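You operate a simulated robot arm through the tools that you are given. There is no shell and no other tool.

Carry out the task below with a simulated robot arm. There is one attempt and no reset: what you move stays moved.

JOB
Fit the long arrestor on the gas port, the ribbed coupling on top.
Fine: lock the port ring and the long ring; the bench valve stays shut.

The check looks at the end state, three seconds after you hand in, the way a careful person would. Anything else that was tipped, shoved, dropped, spilled or broken makes it a failure.

ROBOT AND FRAMES
A 6-joint arm with a two-finger parallel gripper, fixed in place. Base frame: the origin is at the foot of the arm, x ahead of it, y to its left, z up. Units: mm, degrees, N and s.
With the tool pointing down near the work surface it reaches from about 260 to 680 mm from the base axis. Its first joint turns from -66.0 to 66.0 degrees. Payload 2.9 kg.
The TCP is the grasp point between the finger pads, 30 mm short of the fingertips. In the tool frame z runs along the fingers and y along their closing line. The gripper opens to 110 mm. The fingers are 20 mm wide and 10 mm thick; the gripper's body (48 by 112 mm) begins 55 mm behind the TCP.
Orientation is that of the tool frame in the base frame, as a unit quaternion [x, y, z, w]. With the fingers straight down and closing along the base's y, the tool's x points along the base's -x, its y along +y and its z along -z.

CONTROLS
- The arm moves only by the tool step_arm. Its argument "increments" is a list of rows, each an object of numbers (a shift or turn left out is 0, a gripper value left out holds the last): "dx", "dy", "dz": the shift along the base's x, y, z in units of 250 mm (1.0 is 250 mm); "rx", "ry", "rz": the turn, a rotation vector about the base's x, y, z in units of 90 degrees (1.0 is 90 degrees); "gripper": the closure in counts, from 0 (fully open) to 255 (shut). In form: [{"dx": .., "dy": .., "dz": .., "rx": .., "ry": .., "rz": .., "gripper": ..}, ...]. A call has 1 to 20 rows; each row is the pose to reach, as a shift and turn from the pose commanded when the call began. A call with a number of a shift or a turn outside -1 to 1 is refused whole. Rows are played at 5 a second. More than 50 mm and 8.6 degrees between two rows, or a gripper value outside its range, and nothing of the call is played. Where a pose cannot be reached the arm comes as near as it can. A force on the tool above 40 N (or 10 N above the force at the start of the call, whichever is more), or a blocked arm, ends the call early, and 0.2 s more pass. Each finger travels about 108 mm/s and halts on what it meets, pressing with about 37 N; the grip force reading is that of the motor and also rises with nothing between the fingers. The clock runs only during rows and for 0.2 s after the last one: add rows that repeat a pose to give the fingers time. The reply holds the time, the measured pose of the TCP, the force on the tool along the base axes, the opening and the grip force, in the units named above and with some noise, with the torque about the TCP (base axes, N m) and any sound that the robot's microphone picked up.
- Cameras (640 x 400 px; columns grow to the right, rows downward): "scene" is fixed at [59.4, 420, 1391.5]; the picture's right is [-0.91, -0.42, 0.00], its down [-0.21, 0.46, -0.86] and it looks along [0.36, -0.78, -0.51] (base axes); focal length 358 px, centre (320, 200). "wrist" rides on the gripper at [72, 17, -103] in the tool frame; the picture's right is [-0.23, 0.97, 0.00], its down [-0.76, -0.18, -0.62] and it looks along [-0.61, -0.14, 0.78] (tool axes); focal length 222 px, centre (320, 200). There is no depth. A picture from a camera that has moved, and an enlarged one, comes with that camera's place and axes in the base frame and with its lens.
- get_image(camera): a new picture of that camera. It takes no simulated time.
- close_up(camera, box): a new picture of the part [left, top, right, bottom] of that camera's present view, enlarged. It takes no simulated time.
- sign_off(): hands the job in; it is judged then, once.

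Nothing tells you positions but the pictures and the camera data. Unless the task says otherwise, let go and move clear before handing in.

The tools are called after "Emit:" as name(argument=value, ...) on one line, values as JSON. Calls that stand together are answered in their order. step_arm: Moves the arm, as the interface text tells. Its arguments: {"type":"object","properties":{"increments":{"type":"array","items":{"type":"object","properties":{"dx":{"type":"number"},"dy":{"type":"number"},"dz":{"type":"number"},"rx":{"type":"number"},"ry":{"type":"number"},"rz":{"type":"number"},"gripper":{"type":"number"}}}}},"required":["increments"]} The other tools are called the same way: get_image (camera) takes a picture; close_up (camera, box) takes an enlarged picture of a part of a camera's view; sign_off () hands the job in.

At the start:

```text
clock: 0.0
tcp_pos: [388.4, -1.9, 1196.9]
orientation: [0.0, 1.0, 0.0, -0.001]
wrist_force: [-0.1, 0.0, -0.3]
torque: [0.0, 0.0, -0.03]
finger_gap: 110.0
gripper_force: 0.0
```

scene: 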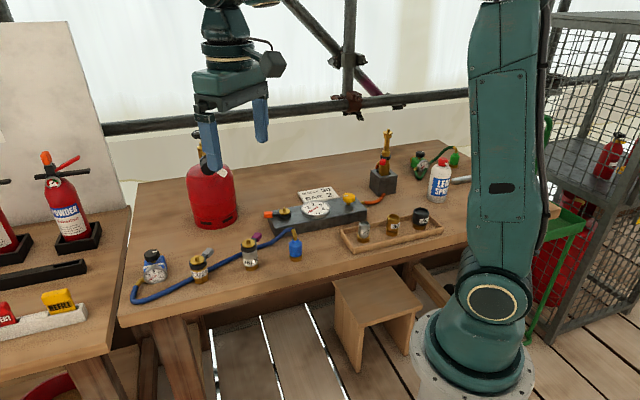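
wrist: 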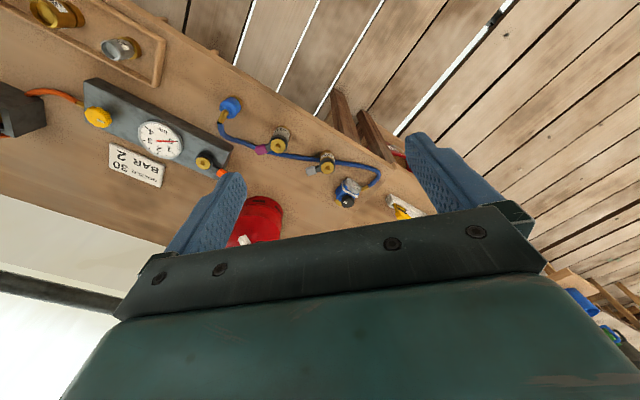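

I see a bench with a red gas bottle, a gauge block with a valve, a tray with small fittings, and a blue hose with several fittings along it. I'll look closer before moving anything.

Emit:
close_up(camera="scene", box=[120, 220, 320, 320])

Emit:
close_up(camera="scene", box=[250, 160, 450, 260])

Emit:
close_up(camera="scene", box=[350, 120, 480, 210])

Emit:
close_up(camera="wrist", box=[60, 60, 420, 240])

Emit:
close_up(camera="scene", box=[170, 140, 270, 240])

```text
3.20 times, centred on (220, 270) of scene
camera zoom: at [59.4, 420.0, 1391.5], right [-0.91, -0.42, 0.0], down [-0.21, 0.46, -0.86], along [0.36, -0.78, -0.51], focal length 1146 px, centre (640, -24)
```

zoom: 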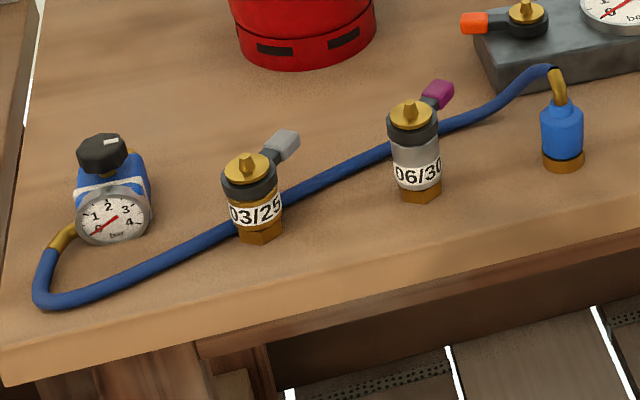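

```text
3.20 times, centred on (350, 210) of scene
camera zoom: at [59.4, 420.0, 1391.5], right [-0.91, -0.42, 0.0], down [-0.21, 0.46, -0.86], along [0.36, -0.78, -0.51], focal length 1146 px, centre (224, 168)
```

zoom: 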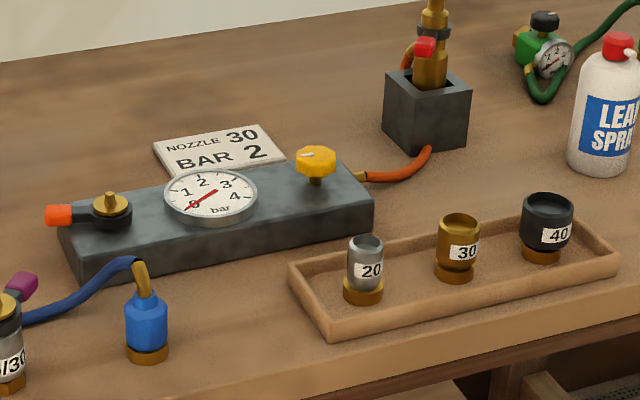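

```text
4.44 times, centred on (415, 165) of scene
camera zoom: at [59.4, 420.0, 1391.5], right [-0.91, -0.42, 0.0], down [-0.21, 0.46, -0.86], along [0.36, -0.78, -0.51], focal length 1592 px, centre (-102, 356)
```

zoom: 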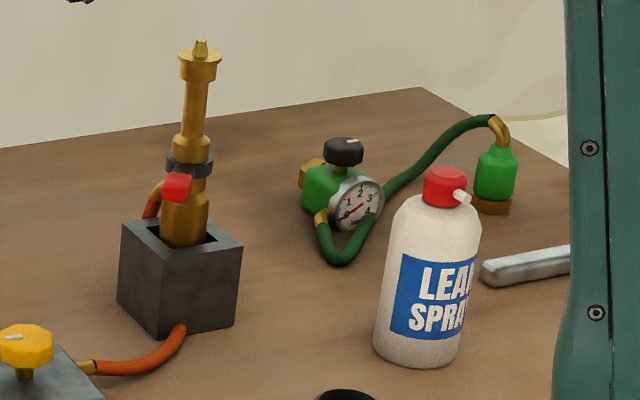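

```text
1.78 times, centred on (240, 150) of wrist
camera zoom: at [316.6, 14.5, 1300.3], right [0.23, 0.97, 0.0], down [0.76, -0.18, 0.62], along [0.61, -0.14, -0.78], focal length 395 px, centre (462, 289)
```

zoom: 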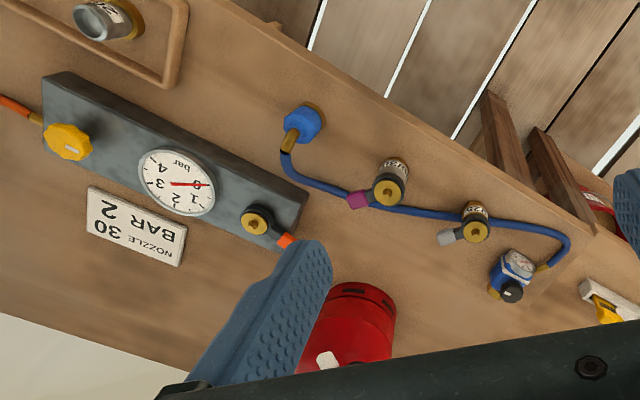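

```text
4.00 times, centred on (220, 190) of scene
camera zoom: at [59.4, 420.0, 1391.5], right [-0.91, -0.42, 0.0], down [-0.21, 0.46, -0.86], along [0.36, -0.78, -0.51], focal length 1433 px, centre (720, 240)
```

zoom: 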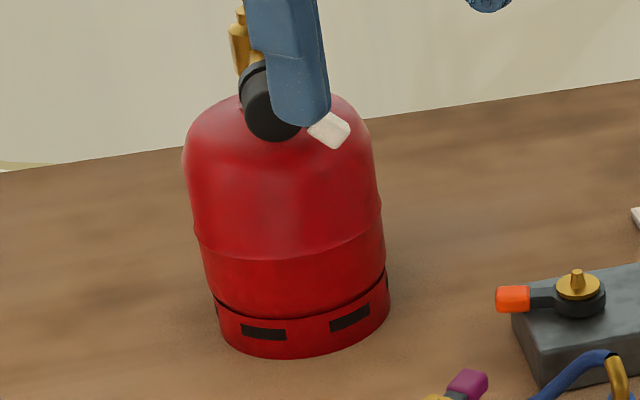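

The port block is near (490, -282), top at z≈869, and the taller "06/30" arrestor is near (473, -97). I'll move the arm to a safe height over the block for close wrist views.

Emit:
step_arm(increments=[{"dy": -0.15, "dz": -0.08}, {"dy": -0.3, "dz": -0.16}, {"dy": -0.45, "dz": -0.24}, {"dy": -0.6, "dz": -0.32}, {"dy": -0.75, "dz": -0.4}, {"dy": -0.9, "dz": -0.48}, {"dy": -0.9, "dz": -0.48}])

Emit:
get_image(camera="wrist")

Emit:
get_image(camera="scene")

```text
clock: 1.6
tcp_pos: [389.7, -227.5, 1073.3]
orientation: [0.0, 1.0, 0.0, 0.0]
wrist_force: [0.2, 0.4, -0.7]
torque: [0.03, 0.01, -0.01]
finger_gap: 110.0
gripper_force: 0.1
```

```text
taken
camera wrist: at [317.3, -211.7, 1176.4], right [0.23, 0.97, 0.0], down [0.76, -0.18, 0.62], along [0.61, -0.14, -0.78], focal length 222 px, centre (320, 200)
```

wrist: 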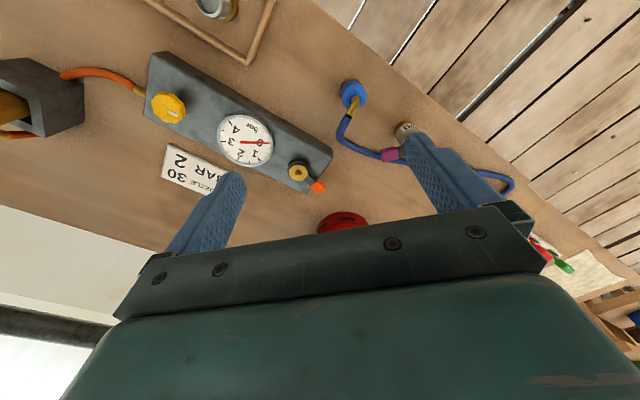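

```text
taken
```

scene: 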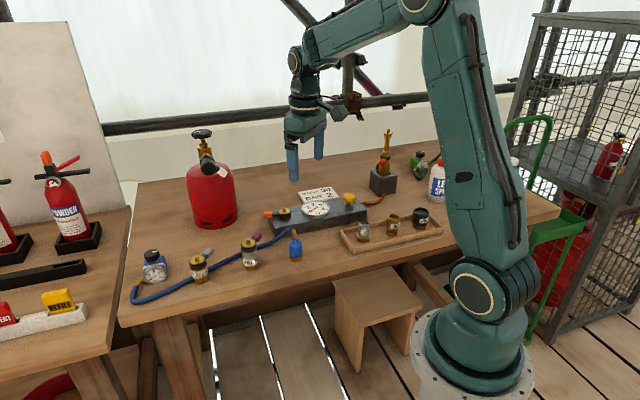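

The arm is now clear of the bottle, so I'll zoom on the bottle valve, the port and the couplings.

Emit:
close_up(camera="scene", box=[170, 120, 250, 170])

Emit:
close_up(camera="scene", box=[255, 190, 319, 230])

Emit:
close_up(camera="scene", box=[230, 225, 310, 275])

Emit:
close_up(camera="wrist", box=[230, 70, 430, 195])

Emit:
close_up(camera="scene", box=[400, 140, 480, 190])

Emit:
close_up(camera="scene", box=[130, 240, 210, 290])

```text
8.00 times, centred on (210, 145) of scene
camera zoom: at [59.5, 420.0, 1391.5], right [-0.91, -0.42, 0.0], down [-0.21, 0.46, -0.86], along [0.36, -0.78, -0.51], focal length 2866 px, centre (1200, 640)
```

zoom: 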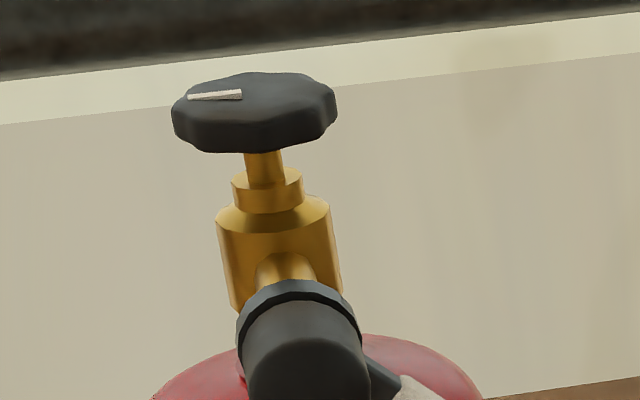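

```text
10.00 times, centred on (287, 210) of scene
camera zoom: at [59.5, 420.0, 1391.5], right [-0.91, -0.42, 0.0], down [-0.21, 0.46, -0.86], along [0.36, -0.78, -0.51], focal length 3582 px, centre (650, 100)
```

zoom: 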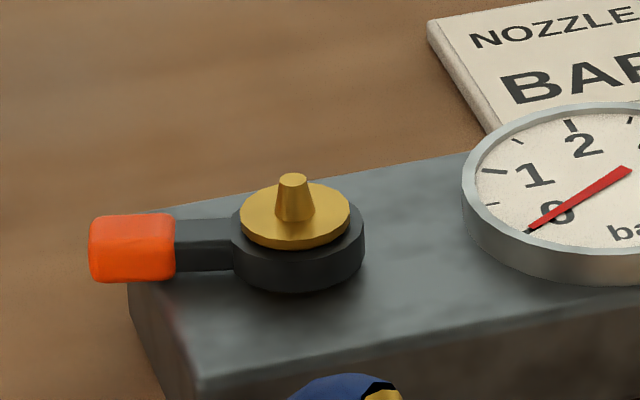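

```text
8.00 times, centred on (270, 250) of scene
camera zoom: at [59.5, 420.0, 1391.5], right [-0.91, -0.42, 0.0], down [-0.21, 0.46, -0.86], along [0.36, -0.78, -0.51], focal length 2866 px, centre (720, -200)
```

zoom: 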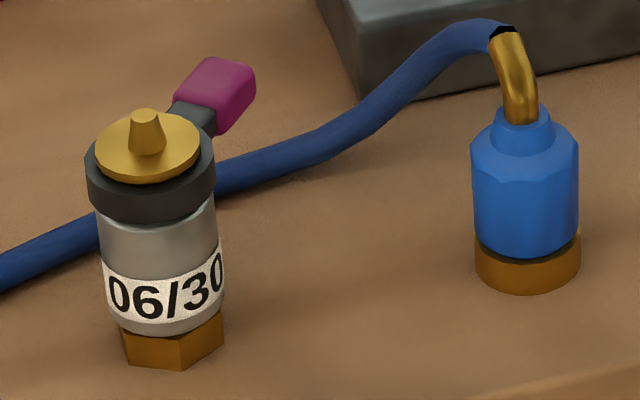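

```text
3.20 times, centred on (330, 132) of wrist
camera zoom: at [317.3, -211.7, 1176.4], right [0.23, 0.97, 0.0], down [0.76, -0.18, 0.62], along [0.61, -0.14, -0.78], focal length 711 px, centre (288, 416)
```

zoom: 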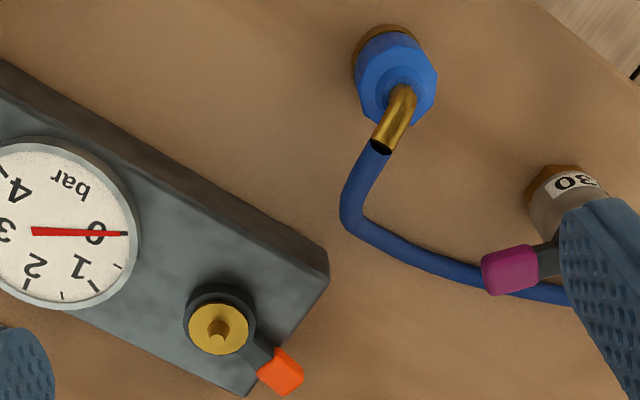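

```text
8.00 times, centred on (440, 165) of scene
camera zoom: at [59.5, 420.0, 1391.5], right [-0.91, -0.42, 0.0], down [-0.21, 0.46, -0.86], along [0.36, -0.78, -0.51], focal length 2866 px, centre (-640, 480)
```

zoom: 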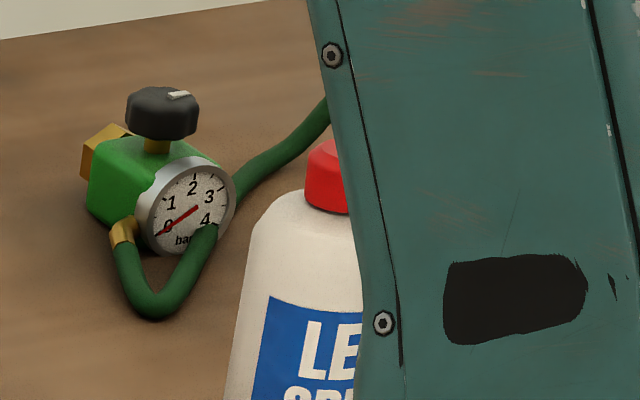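

```text
8.00 times, centred on (170, 265) of scene
camera zoom: at [59.5, 420.0, 1391.5], right [-0.91, -0.42, 0.0], down [-0.21, 0.46, -0.86], along [0.36, -0.78, -0.51], focal length 2866 px, centre (1520, -320)
```

zoom: 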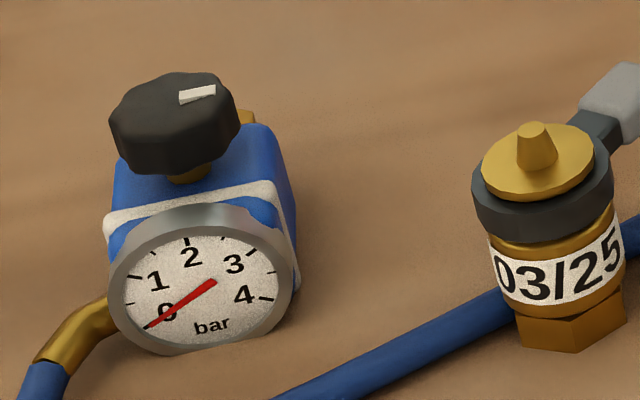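

The port (orange-lever ring) and the standing long arrestor are visible from here. I'll zoom in tightly on the port, the arrestor top, the torch and the green coupling from the wrist camera.

Emit:
close_up(camera="wrist", box=[272, 150, 336, 190])

Emit:
close_up(camera="scene", box=[365, 125, 405, 150])

Emit:
close_up(camera="scene", box=[360, 145, 408, 175])

Emit:
close_up(camera="scene", box=[350, 195, 430, 245])

```text
10.00 times, centred on (304, 170) of wrist
camera zoom: at [317.3, -211.7, 1176.4], right [0.23, 0.97, 0.0], down [0.76, -0.18, 0.62], along [0.61, -0.14, -0.78], focal length 2221 px, centre (480, 500)
```

zoom: 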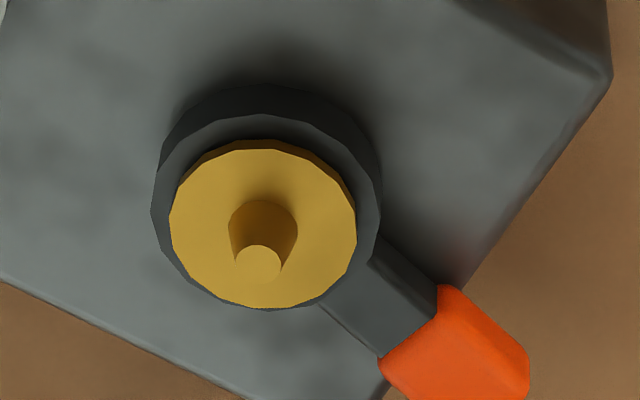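

```text
16.00 times, centred on (385, 138) of scene
camera zoom: at [59.5, 420.0, 1391.5], right [-0.91, -0.42, 0.0], down [-0.21, 0.46, -0.86], along [0.36, -0.78, -0.51], focal length 5731 px, centre (-720, 1200)
```

zoom: 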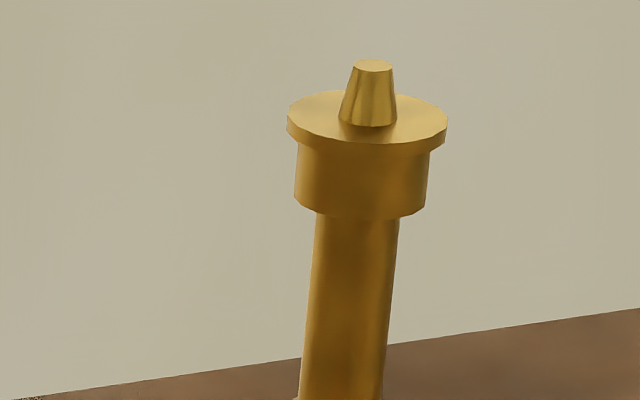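

```text
13.33 times, centred on (384, 160) of scene
camera zoom: at [59.5, 420.0, 1391.5], right [-0.91, -0.42, 0.0], down [-0.21, 0.46, -0.86], along [0.36, -0.78, -0.51], focal length 4776 px, centre (-533, 733)
```

zoom: 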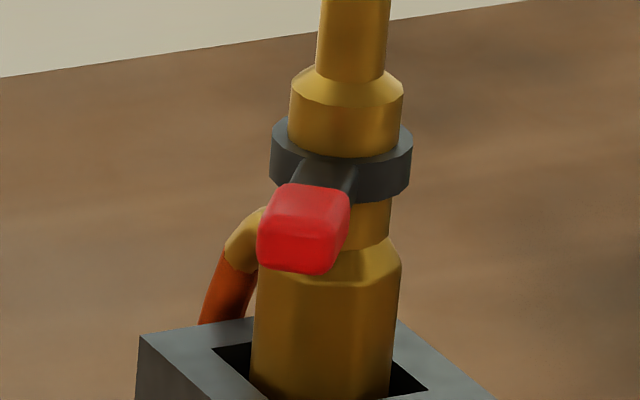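

```text
8.00 times, centred on (390, 220) of scene
camera zoom: at [59.5, 420.0, 1391.5], right [-0.91, -0.42, 0.0], down [-0.21, 0.46, -0.86], along [0.36, -0.78, -0.51], focal length 2866 px, centre (-240, 40)
```

zoom: 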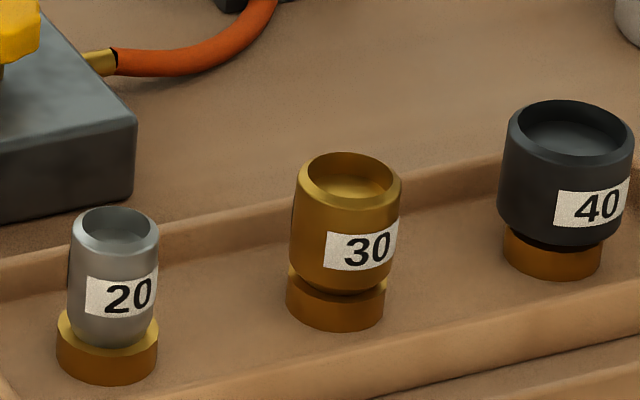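

The port's top is a gold disc with a tapered spigot, and its ring lever points outward. Before settling on the blue coupling as the ribbed one, I'll swing right to compare it with the green one.

Emit:
step_arm(increments=[{"dx": -0.05, "dy": -0.08, "rz": -0.09}, {"dx": -0.1, "dy": -0.16, "rz": -0.18}, {"dx": -0.15, "dy": -0.24, "rz": -0.27}, {"dx": -0.2, "dy": -0.32, "rz": -0.36}, {"dx": -0.25, "dy": -0.4, "rz": -0.45}, {"dx": -0.3, "dy": -0.48, "rz": -0.54}, {"dx": -0.3, "dy": -0.48, "rz": -0.6}, {"dx": -0.3, "dy": -0.48, "rz": -0.6}])

Emit:
get_image(camera="wrist")

Emit:
get_image(camera="scene")

```text
clock: 3.4
tcp_pos: [315.8, -347.1, 1077.1]
orientation: [0.455, 0.89, 0.0, 0.0]
wrist_force: [0.4, 0.5, -0.5]
torque: [-0.03, -0.02, 0.01]
finger_gap: 109.9
gripper_force: 0.0
```

```text
taken
camera wrist: at [287.1, -279.5, 1179.9], right [0.92, 0.39, 0.0], down [0.3, -0.72, 0.62], along [0.24, -0.57, -0.78], focal length 222 px, centre (320, 200)
```

wrist: 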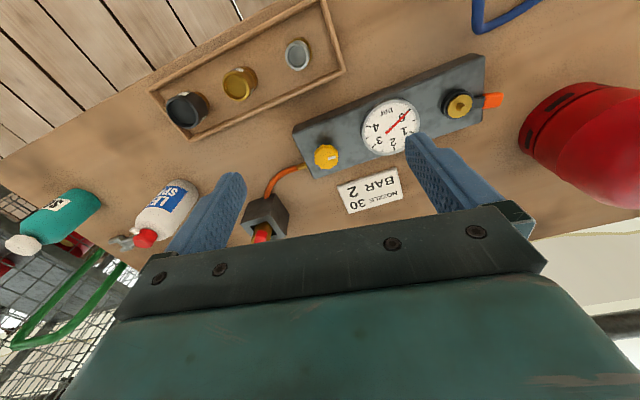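

```text
taken
```

scene: 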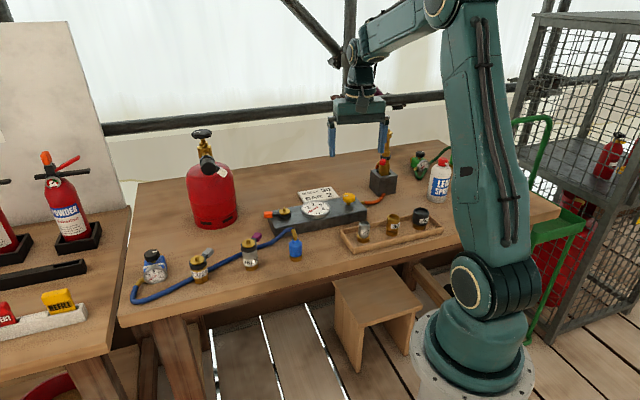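

The arm hides the green coupling from the scene camera here. I'll check whether part of it shows, then move back toward the arrestor, which should uncover it.

Emit:
close_up(camera="scene", box=[432, 138, 472, 163])

Emit:
close_up(camera="wrist", box=[420, 60, 540, 135])

Emit:
step_arm(increments=[{"dx": 0.05, "dy": 0.1, "rz": 0.09}, {"dx": 0.1, "dy": 0.2, "rz": 0.18}, {"dx": 0.15, "dy": 0.3, "rz": 0.27}, {"dx": 0.2, "dy": 0.45, "rz": 0.36}, {"dx": 0.25, "dy": 0.6, "rz": 0.45}, {"dx": 0.25, "dy": 0.75, "rz": 0.54}, {"dx": 0.25, "dy": 0.9, "rz": 0.6}, {"dx": 0.25, "dy": 1.0, "rz": 0.6}, {"dx": 0.25, "dy": 1.0, "rz": 0.6}])

Emit:
get_image(camera="wrist")

Emit:
get_image(camera="scene")

Emit:
close_up(camera="scene", box=[432, 138, 472, 163])

```text
16.00 times, centred on (452, 150) of scene
camera zoom: at [59.4, 420.0, 1391.5], right [-0.91, -0.42, 0.0], down [-0.21, 0.46, -0.86], along [0.36, -0.78, -0.51], focal length 5731 px, centre (-1792, 992)
```

zoom: 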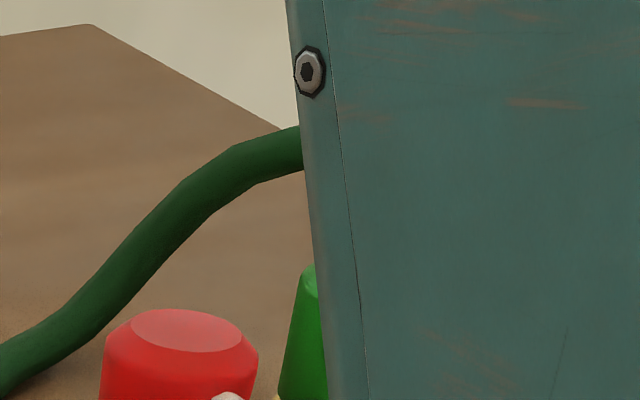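

```text
5.33 times, centred on (480, 98) of wrist
camera zoom: at [287.1, -279.5, 1179.9], right [0.92, 0.39, 0.0], down [0.3, -0.72, 0.62], along [0.24, -0.57, -0.78], focal length 1185 px, centre (-533, 747)
```

zoom: 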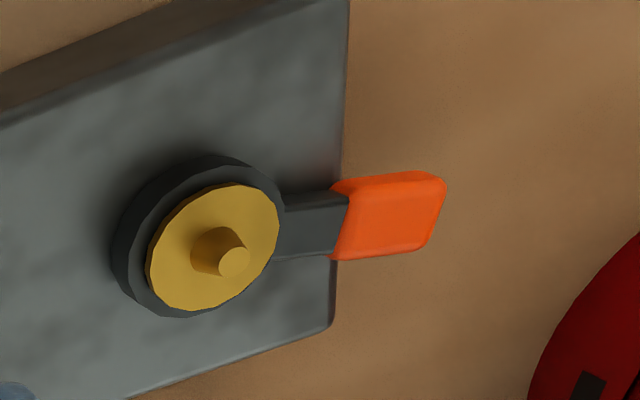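

```text
clock: 5.4
tcp_pos: [376.7, -96.1, 1078.2]
orientation: [0.0, 1.0, 0.001, -0.001]
wrist_force: [0.3, -0.3, 0.0]
torque: [0.03, -0.01, 0.01]
finger_gap: 110.1
gripper_force: 0.0
```

```text
taken
camera wrist: at [304.0, -80.0, 1181.5], right [0.23, 0.97, 0.0], down [0.76, -0.18, 0.62], along [0.61, -0.14, -0.78], focal length 222 px, centre (320, 200)
```

wrist: 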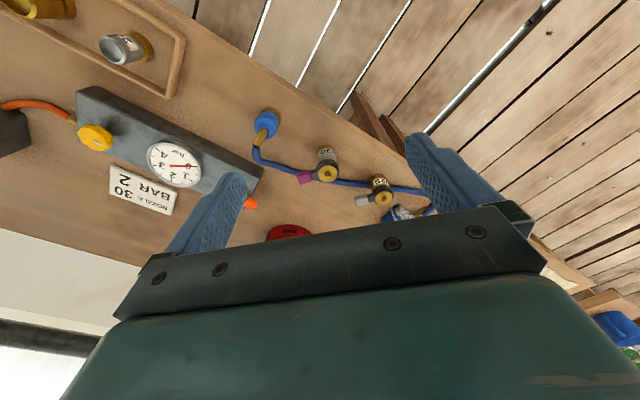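

```text
taken
```

scene: 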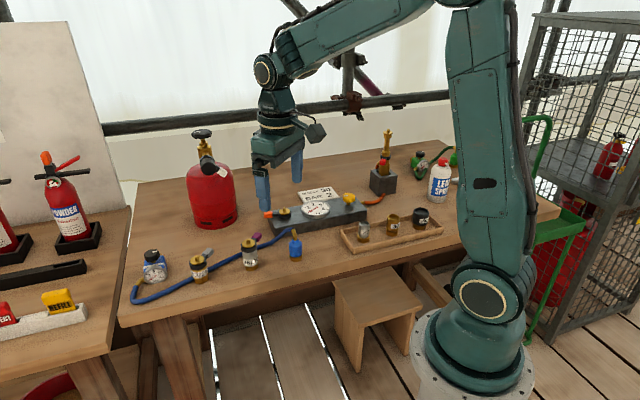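

```text
16.00 times, centred on (452, 150) of scene
camera zoom: at [59.4, 420.0, 1391.5], right [-0.91, -0.42, 0.0], down [-0.21, 0.46, -0.86], along [0.36, -0.78, -0.51], focal length 5731 px, centre (-1792, 992)
```

zoom: 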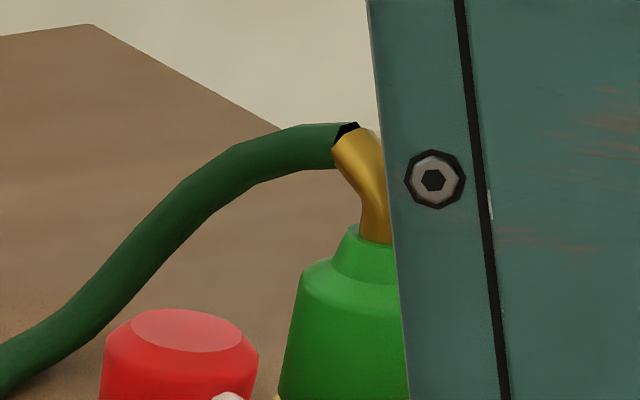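

The green coupling is smooth and round and the blue one is faceted, so blue is the ribbed coupling. Next I'll zoom on the long arrestor and blue coupling to locate them precisely.

Emit:
close_up(camera="wrist", box=[230, 90, 390, 190])

Emit:
close_up(camera="wrist", box=[300, 140, 348, 190])

Emit:
close_up(camera="scene", box=[230, 228, 278, 273])

Emit:
close_up(camera="scene", box=[276, 224, 316, 264])

```text
4.00 times, centred on (310, 140) of wrist
camera zoom: at [304.0, -80.0, 1181.5], right [0.23, 0.97, 0.0], down [0.76, -0.18, 0.62], along [0.61, -0.14, -0.78], focal length 888 px, centre (360, 440)
```

zoom: 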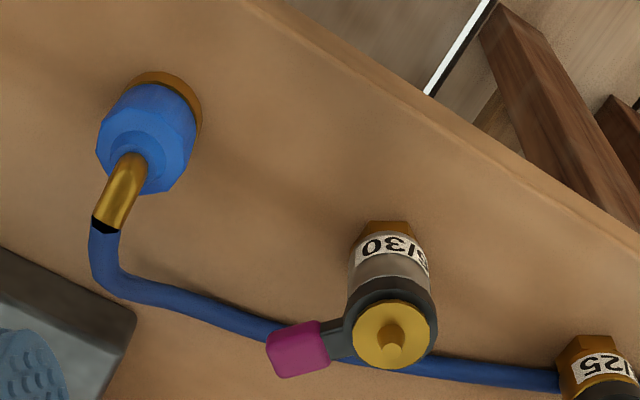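

```text
8.00 times, centred on (324, 165) of wrist
camera zoom: at [304.0, -80.0, 1181.5], right [0.23, 0.97, 0.0], down [0.76, -0.18, 0.62], along [0.61, -0.14, -0.78], focal length 1777 px, centre (288, 480)
```

zoom: 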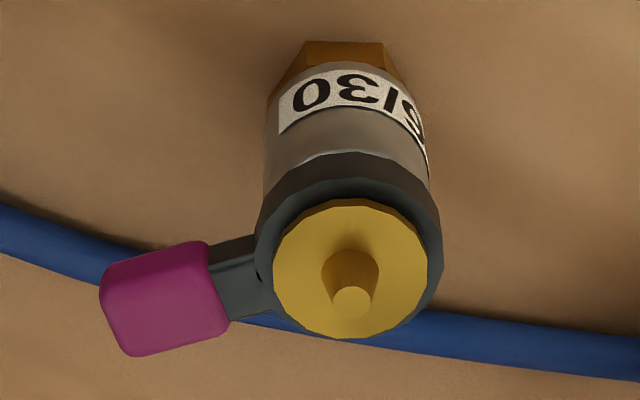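

```text
8.89 times, centred on (254, 250) of scene
camera zoom: at [59.4, 420.0, 1391.5], right [-0.91, -0.42, 0.0], down [-0.21, 0.46, -0.86], along [0.36, -0.78, -0.51], focal length 3184 px, centre (907, -249)
```

zoom: 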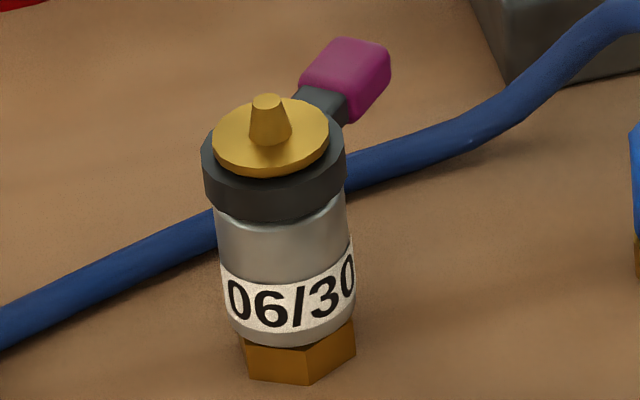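

```text
10.00 times, centred on (296, 244) of scene
camera zoom: at [59.4, 420.0, 1391.5], right [-0.91, -0.42, 0.0], down [-0.21, 0.46, -0.86], along [0.36, -0.78, -0.51], focal length 3582 px, centre (560, -240)
```

zoom: 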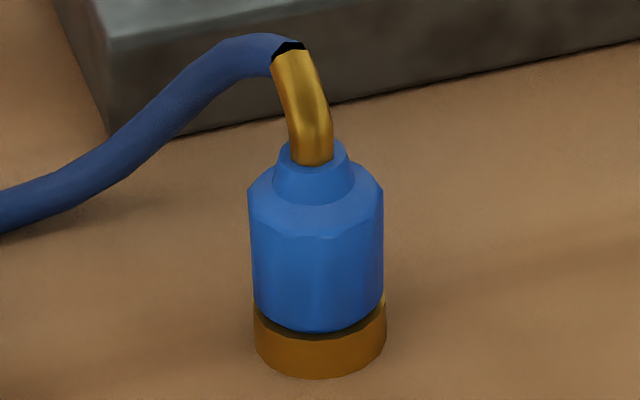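

The disc of the long arrestor comes out near (487, -110, 882), with its purple lever pointing to -y, and the port disc near (490, -288, 870). I'll move above the arrestor and yaw so the fingers close along x, clear of the lever.

Emit:
step_arm(increments=[{"dx": 0.04, "dy": -0.005, "dz": -0.02, "rz": -0.09}, {"dx": 0.08, "dy": -0.01, "dz": -0.04, "rz": -0.18}, {"dx": 0.12, "dy": -0.015, "dz": -0.06, "rz": -0.27}, {"dx": 0.16, "dy": -0.02, "dz": -0.08, "rz": -0.36}, {"dx": 0.2, "dy": -0.025, "dz": -0.1, "rz": -0.45}, {"dx": 0.24, "dy": -0.03, "dz": -0.12, "rz": -0.54}, {"dx": 0.28, "dy": -0.035, "dz": -0.14, "rz": -0.63}, {"dx": 0.32, "dy": -0.04, "dz": -0.16, "rz": -0.72}, {"dx": 0.36, "dy": -0.045, "dz": -0.18, "rz": -0.81}, {"dx": 0.4, "dy": -0.05, "dz": -0.2, "rz": -0.9}, {"dx": 0.44, "dy": -0.055, "dz": -0.22, "rz": -0.95}, {"dx": 0.44, "dy": -0.055, "dz": -0.22, "rz": -0.95}])

Emit:
get_image(camera="wrist")

Emit:
get_image(camera="scene")

```text
clock: 8.0
tcp_pos: [485.7, -109.3, 1021.9]
orientation: [0.679, 0.734, 0.0, -0.001]
wrist_force: [-0.5, -0.3, -0.4]
torque: [0.0, 0.03, 0.03]
finger_gap: 110.0
gripper_force: 0.1
```

```text
taken
camera wrist: at [496.8, -37.9, 1126.2], right [0.99, -0.15, 0.0], down [-0.12, -0.77, 0.62], along [-0.09, -0.62, -0.78], focal length 222 px, centre (320, 200)
```

wrist: 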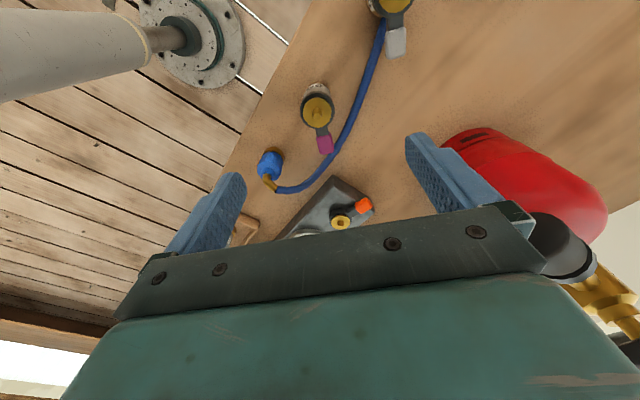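

```text
taken
```

scene: 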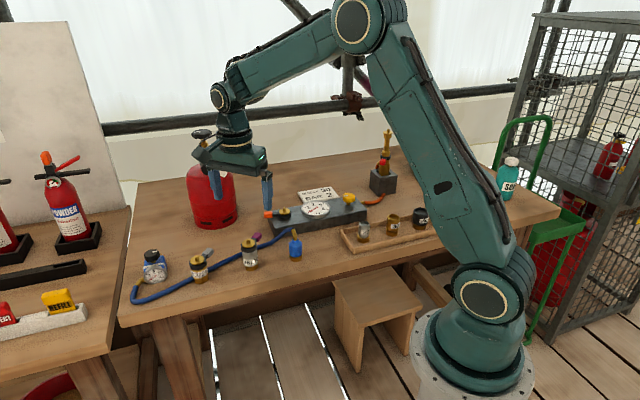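

I'm above the arrestor with a roughly centred column. I'll zoom in to refine its position.

Emit:
close_up(camera="wrist", box=[280, 70, 360, 160])

Emit:
close_up(camera="wrist", box=[300, 170, 400, 235])

Emit:
close_up(camera="wrist", box=[240, 135, 340, 200])

```text
4.44 times, centred on (320, 115) of wrist
camera zoom: at [496.8, -37.9, 1126.2], right [0.99, -0.15, 0.0], down [-0.12, -0.77, 0.62], along [-0.09, -0.62, -0.78], focal length 987 px, centre (320, 578)
```

zoom: 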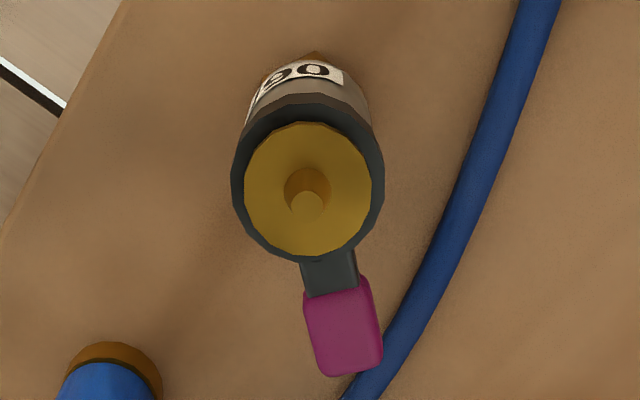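

```text
6.15 times, centred on (350, 202) of wrist
camera zoom: at [496.8, -37.9, 1126.2], right [0.99, -0.15, 0.0], down [-0.12, -0.77, 0.62], along [-0.09, -0.62, -0.78], focal length 1367 px, centre (135, 185)
```

zoom: 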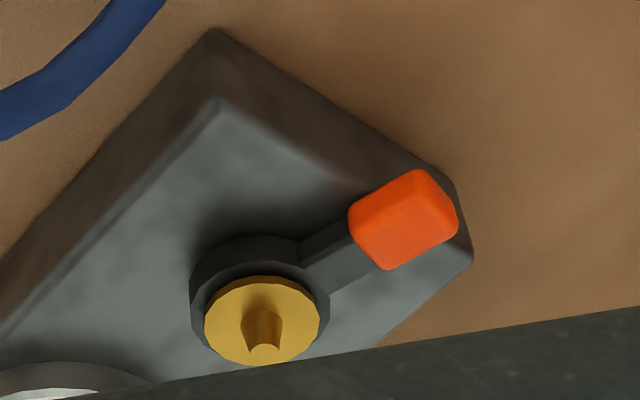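

```text
6.15 times, centred on (290, 168) of wrist
camera zoom: at [496.8, -37.9, 1126.2], right [0.99, -0.15, 0.0], down [-0.12, -0.77, 0.62], along [-0.09, -0.62, -0.78], focal length 1367 px, centre (505, 400)
```

zoom: 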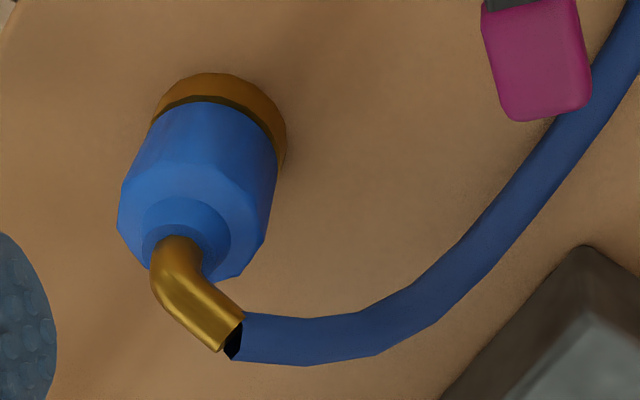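

The arrestor axis is about (483, -109.5) with its disc top at z≈890, and the port is about (490.8, -287.5, 873). I'll descend partway and recheck the alignment.

Emit:
step_arm(increments=[{"dx": -0.005, "dz": -0.1}, {"dx": -0.011, "dz": -0.2}, {"dx": -0.011, "dz": -0.3}, {"dx": -0.011, "dz": -0.4}, {"dx": -0.011, "dz": -0.4}])

Emit:
get_image(camera="wrist")

Emit:
close_up(camera="wrist", box=[260, 90, 380, 190])

Emit:
close_up(camera="scene", box=[200, 200, 300, 280])

```text
clock: 9.2
tcp_pos: [484.5, -112.0, 923.4]
orientation: [0.679, 0.735, 0.0, 0.0]
wrist_force: [-0.5, 0.0, 0.8]
torque: [0.01, -0.01, -0.01]
finger_gap: 110.0
gripper_force: 0.1
```

```text
taken
camera wrist: at [495.2, -39.1, 1026.0], right [0.99, -0.15, 0.0], down [-0.12, -0.77, 0.62], along [-0.09, -0.62, -0.78], focal length 222 px, centre (320, 200)
```

wrist: 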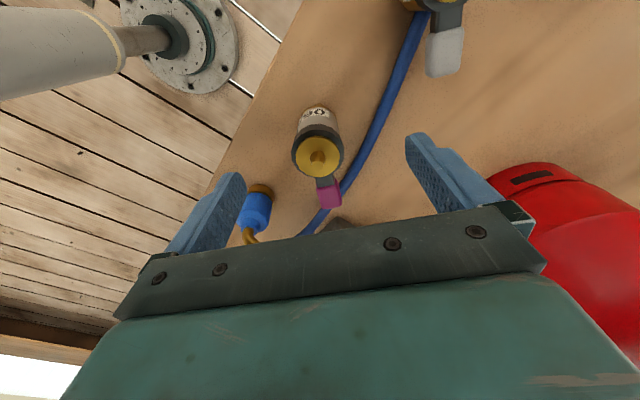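

```text
4.00 times, centred on (320, 140) of wrist
camera zoom: at [495.2, -39.1, 1026.0], right [0.99, -0.15, 0.0], down [-0.12, -0.77, 0.62], along [-0.09, -0.62, -0.78], focal length 888 px, centre (320, 440)
```

zoom: 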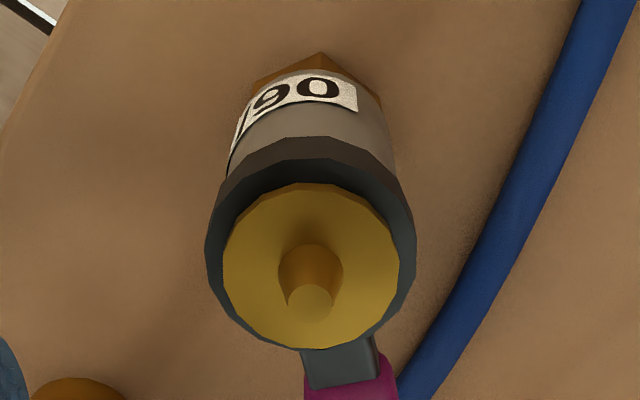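

```text
5.00 times, centred on (250, 240) of scene
camera zoom: at [59.4, 420.0, 1391.5], right [-0.91, -0.42, 0.0], down [-0.21, 0.46, -0.86], along [0.36, -0.78, -0.51], focal length 1791 px, centre (670, 0)
```

zoom: 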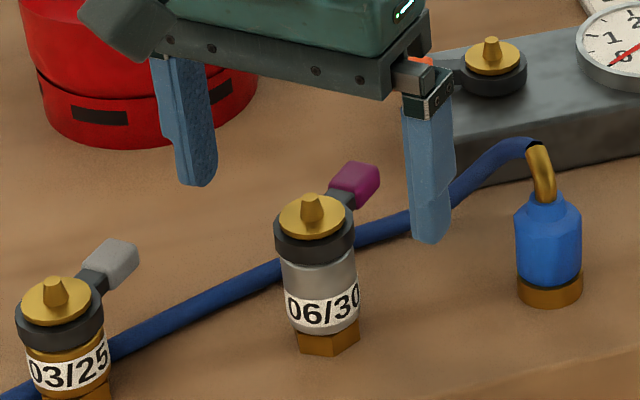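

The arrestor axis reads (483, -109) and the fingers straddle it cleanly. I'll lower to ring height and close.

Emit:
step_arm(increments=[{"dy": 0.006, "dz": -0.07}, {"dy": 0.006, "dz": -0.14}, {"dy": 0.006, "dz": -0.2}, {"dy": 0.006, "dz": -0.2}])

Emit:
close_up(camera="wrist", box=[220, 90, 420, 215])

Emit:
close_up(camera="scene", box=[210, 210, 290, 275])

```text
clock: 10.2
tcp_pos: [484.4, -109.9, 872.3]
orientation: [0.679, 0.734, 0.0, 0.0]
wrist_force: [-0.6, 0.0, 0.0]
torque: [0.03, 0.02, 0.0]
finger_gap: 110.0
gripper_force: 0.1
```

```text
3.20 times, centred on (320, 152) of wrist
camera zoom: at [495.1, -37.0, 975.2], right [0.99, -0.15, 0.0], down [-0.12, -0.77, 0.62], along [-0.09, -0.62, -0.78], focal length 711 px, centre (320, 352)
```

zoom: 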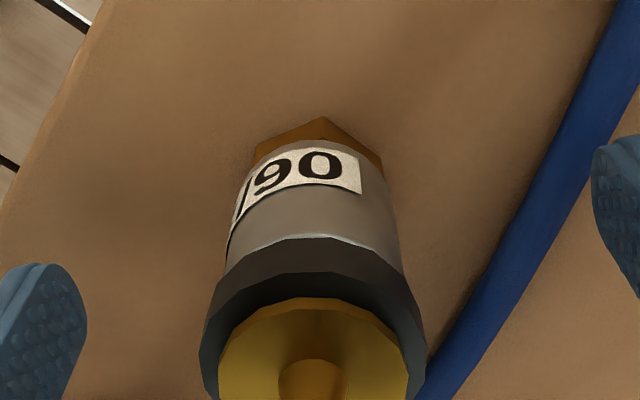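

```text
6.15 times, centred on (250, 242) of scene
camera zoom: at [59.4, 420.0, 1391.5], right [-0.91, -0.42, 0.0], down [-0.21, 0.46, -0.86], along [0.36, -0.78, -0.51], focal length 2204 px, centre (751, -62)
```

zoom: 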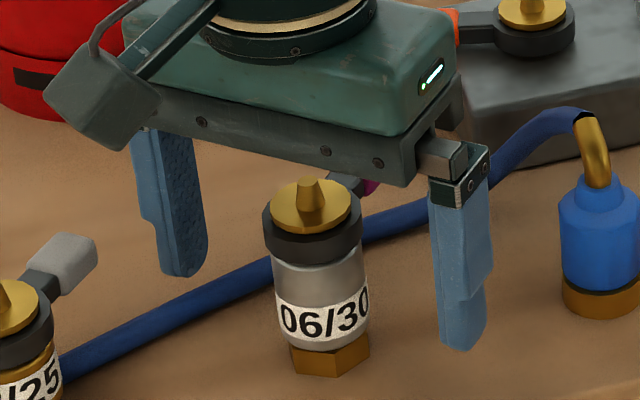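

The ring sits between the fingers with the tips above the hose. Closing the gripper now.

Emit:
step_arm(increments=[{"gripper": 120}, {"gripper": 160}, {"gripper": 255}, {"gripper": 255}, {"gripper": 255}])

Emit:
get_image(camera="wrist")

Emit:
close_up(camera="scene", box=[210, 210, 290, 275])

```text
clock: 11.4
tcp_pos: [484.2, -109.7, 872.1]
orientation: [0.679, 0.734, 0.001, 0.0]
wrist_force: [0.0, -0.6, -1.2]
torque: [-0.02, -0.01, 0.02]
finger_gap: 33.1
gripper_force: 36.6
```

```text
taken
camera wrist: at [495.1, -37.0, 975.5], right [0.99, -0.15, 0.0], down [-0.12, -0.77, 0.62], along [-0.09, -0.62, -0.78], focal length 222 px, centre (320, 200)
```

wrist: 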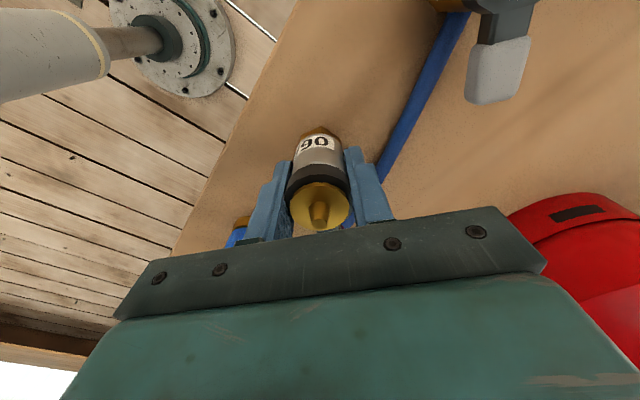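

```text
6.15 times, centred on (250, 242) of scene
camera zoom: at [59.4, 420.0, 1391.5], right [-0.91, -0.42, 0.0], down [-0.21, 0.46, -0.86], along [0.36, -0.78, -0.51], focal length 2204 px, centre (751, -62)
```

zoom: 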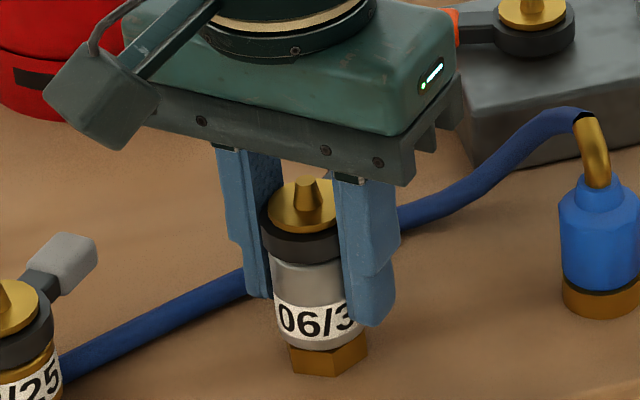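

The grip holds at 33 mm and 37 N. I'll lift straight up and check the piece comes along level.

Emit:
step_arm(increments=[{"dz": 0.04}, {"dz": 0.1}, {"dz": 0.2}, {"dz": 0.3}, {"dz": 0.4}, {"dz": 0.5}, {"dz": 0.5}])

Emit:
get_image(camera="wrist")

Emit:
get_image(camera="scene")

Emit:
close_up(camera="scene", box=[200, 140, 300, 220])

```text
clock: 13.0
tcp_pos: [484.0, -108.1, 999.5]
orientation: [0.678, 0.735, 0.001, 0.0]
wrist_force: [0.6, -1.4, -1.1]
torque: [0.03, 0.02, 0.0]
finger_gap: 33.0
gripper_force: 37.5
```

```text
taken
camera wrist: at [494.8, -36.7, 1102.8], right [0.99, -0.15, 0.0], down [-0.12, -0.77, 0.62], along [-0.09, -0.62, -0.78], focal length 222 px, centre (320, 200)
```

wrist: 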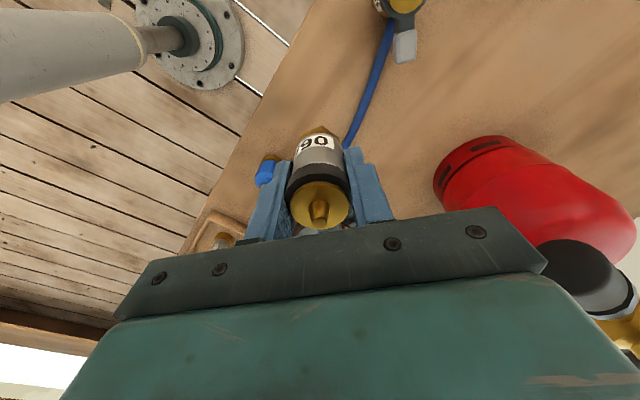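

```text
taken
```

scene: 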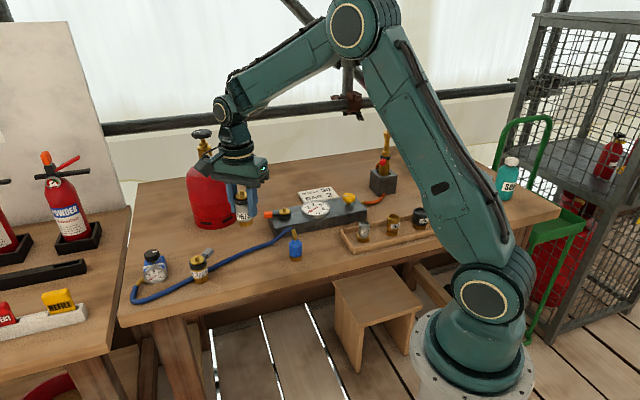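

```text
5.00 times, centred on (250, 180) of scene
camera zoom: at [59.5, 420.0, 1391.5], right [-0.91, -0.42, 0.0], down [-0.21, 0.46, -0.86], along [0.36, -0.78, -0.51], focal length 1791 px, centre (670, 300)
```

zoom: 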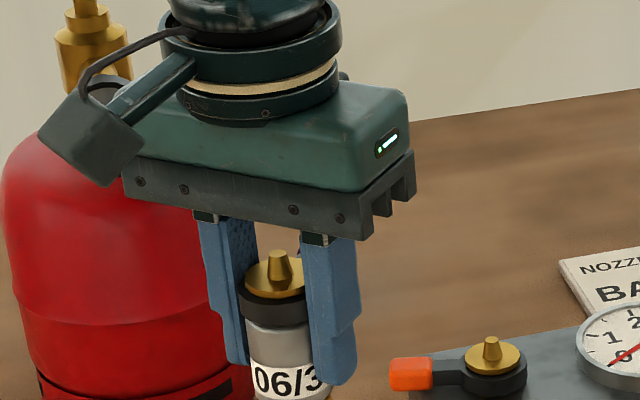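

The arrestor is held level. I'll zoom on it in the gripper to measure its offset from the TCP before going to the port.

Emit:
close_up(camera="wrist", box=[260, 110, 400, 240])

```text
3.08 times, centred on (330, 175) of wrist
camera zoom: at [494.8, -36.7, 1102.8], right [0.99, -0.15, 0.0], down [-0.12, -0.77, 0.62], along [-0.09, -0.62, -0.78], focal length 684 px, centre (289, 277)
```

zoom: 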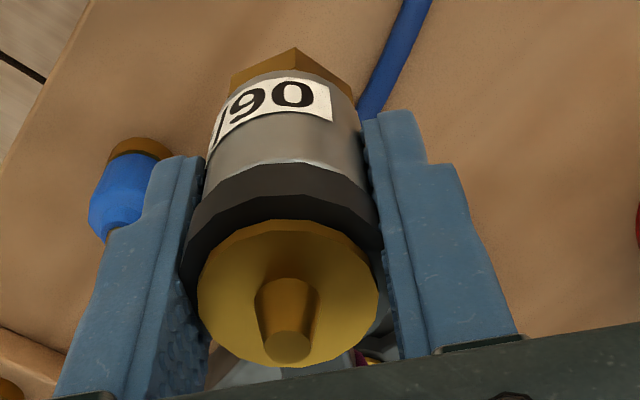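

The arrestor is centred in the gripper to within about 2 mm. I'll carry it at height to above the port, yawing -35° so its lever ends up clear of the orange lever's swing.

Emit:
step_arm(increments=[{"dx": 0.003, "dy": -0.1, "rz": -0.05}, {"dx": 0.006, "dy": -0.22, "rz": -0.12}, {"dx": 0.01, "dy": -0.36, "rz": -0.2}, {"dx": 0.014, "dy": -0.5, "rz": -0.28}, {"dx": 0.018, "dy": -0.62, "rz": -0.35}, {"dx": 0.024, "dy": -0.718, "rz": -0.389}, {"dx": 0.024, "dy": -0.718, "rz": -0.389}, {"dx": 0.024, "dy": -0.718, "rz": -0.389}])

Emit:
get_image(camera="wrist")

Emit:
get_image(camera="scene")

Emit:
close_up(camera="scene", box=[240, 140, 340, 230])

Emit:
close_up(camera="wrist", box=[260, 60, 400, 190])

```text
clock: 14.8
tcp_pos: [488.5, -287.3, 996.2]
orientation: [0.868, 0.496, 0.0, 0.001]
wrist_force: [0.1, 0.7, -0.8]
torque: [-0.03, 0.01, 0.02]
finger_gap: 32.8
gripper_force: 36.9
```

```text
taken
camera wrist: at [540.1, -235.6, 1099.5], right [0.72, -0.69, 0.0], down [-0.54, -0.57, 0.62], along [-0.43, -0.45, -0.78], focal length 222 px, centre (320, 200)
```

wrist: 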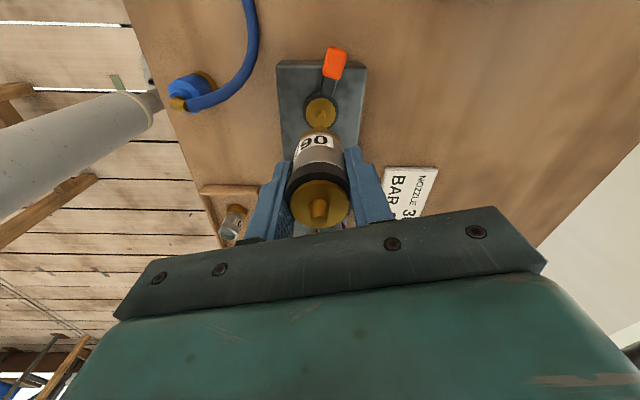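

```text
taken
```

scene: 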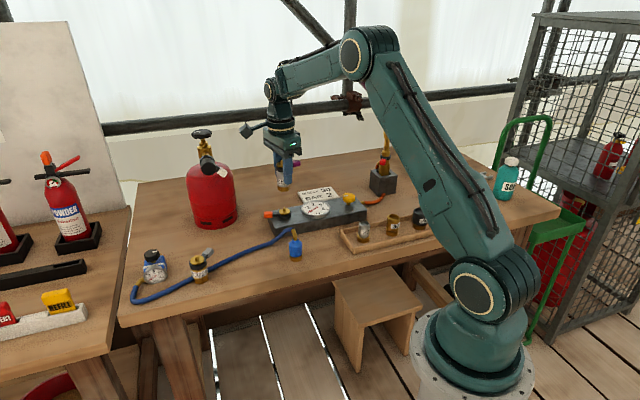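

```text
4.44 times, centred on (290, 185) of scene
camera zoom: at [59.5, 420.0, 1391.5], right [-0.91, -0.42, 0.0], down [-0.21, 0.46, -0.86], along [0.36, -0.78, -0.51], focal length 1592 px, centre (453, 267)
```

zoom: 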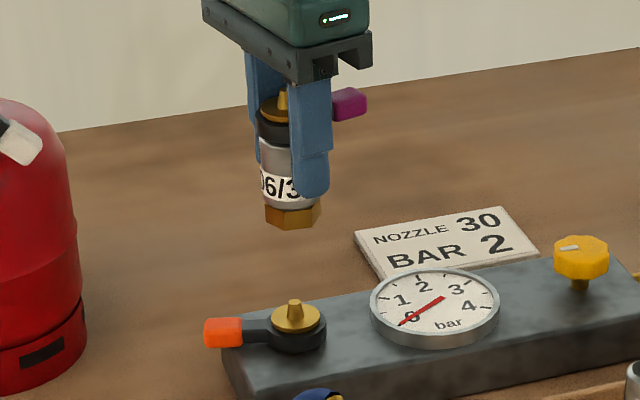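

```text
3.08 times, centred on (330, 125) of wrist
camera zoom: at [540.1, -235.6, 1099.5], right [0.72, -0.69, 0.0], down [-0.54, -0.57, 0.62], along [-0.43, -0.45, -0.78], focal length 684 px, centre (289, 431)
```

zoom: 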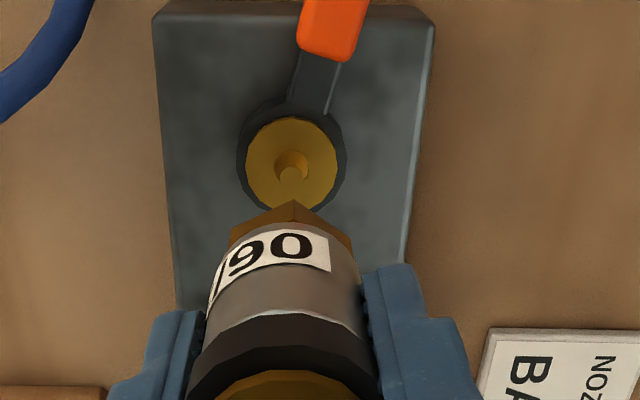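

The arrestor hangs almost exactly over the port, within about 1–1.5 mm in both cameras. I'll apply that small correction and descend to just above the spigot to recheck.

Emit:
step_arm(increments=[{"dx": 0.005, "dy": 0.001, "dz": -0.05}, {"dx": 0.005, "dy": 0.001, "dz": -0.1}, {"dx": 0.005, "dy": 0.001, "dz": -0.14}, {"dx": 0.005, "dy": 0.001, "dz": -0.16}, {"dx": 0.005, "dy": 0.001, "dz": -0.16}])

Emit:
close_up(camera="scene", box=[256, 170, 320, 230])

Emit:
close_up(camera="wrist", box=[260, 90, 380, 190])

```text
clock: 16.0
tcp_pos: [490.0, -287.8, 957.3]
orientation: [0.868, 0.497, 0.0, -0.001]
wrist_force: [-1.0, 0.2, -1.2]
torque: [-0.01, 0.04, 0.01]
finger_gap: 33.0
gripper_force: 37.3
```

```text
6.67 times, centred on (288, 200) of scene
camera zoom: at [59.5, 420.0, 1391.5], right [-0.91, -0.42, 0.0], down [-0.21, 0.46, -0.86], along [0.36, -0.78, -0.51], focal length 2388 px, centre (533, 200)
```

zoom: 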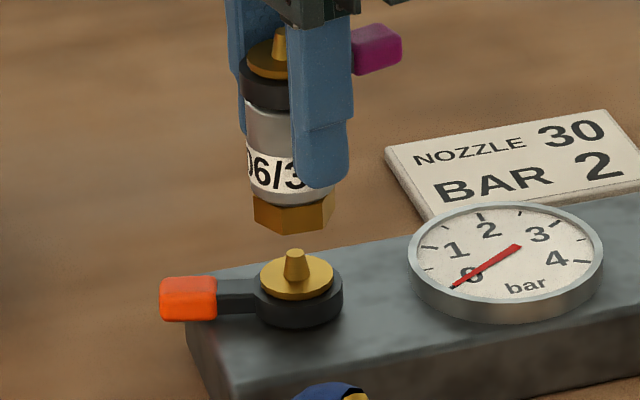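

```text
4.00 times, centred on (320, 140) of wrist
camera zoom: at [541.0, -234.4, 1060.2], right [0.72, -0.69, 0.0], down [-0.54, -0.57, 0.62], along [-0.43, -0.45, -0.78], focal length 888 px, centre (320, 440)
```

zoom: 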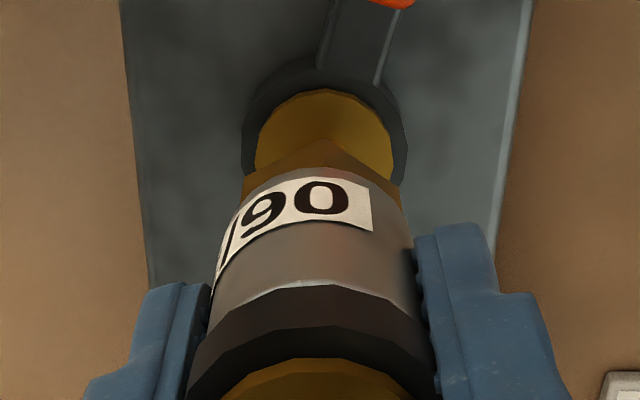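

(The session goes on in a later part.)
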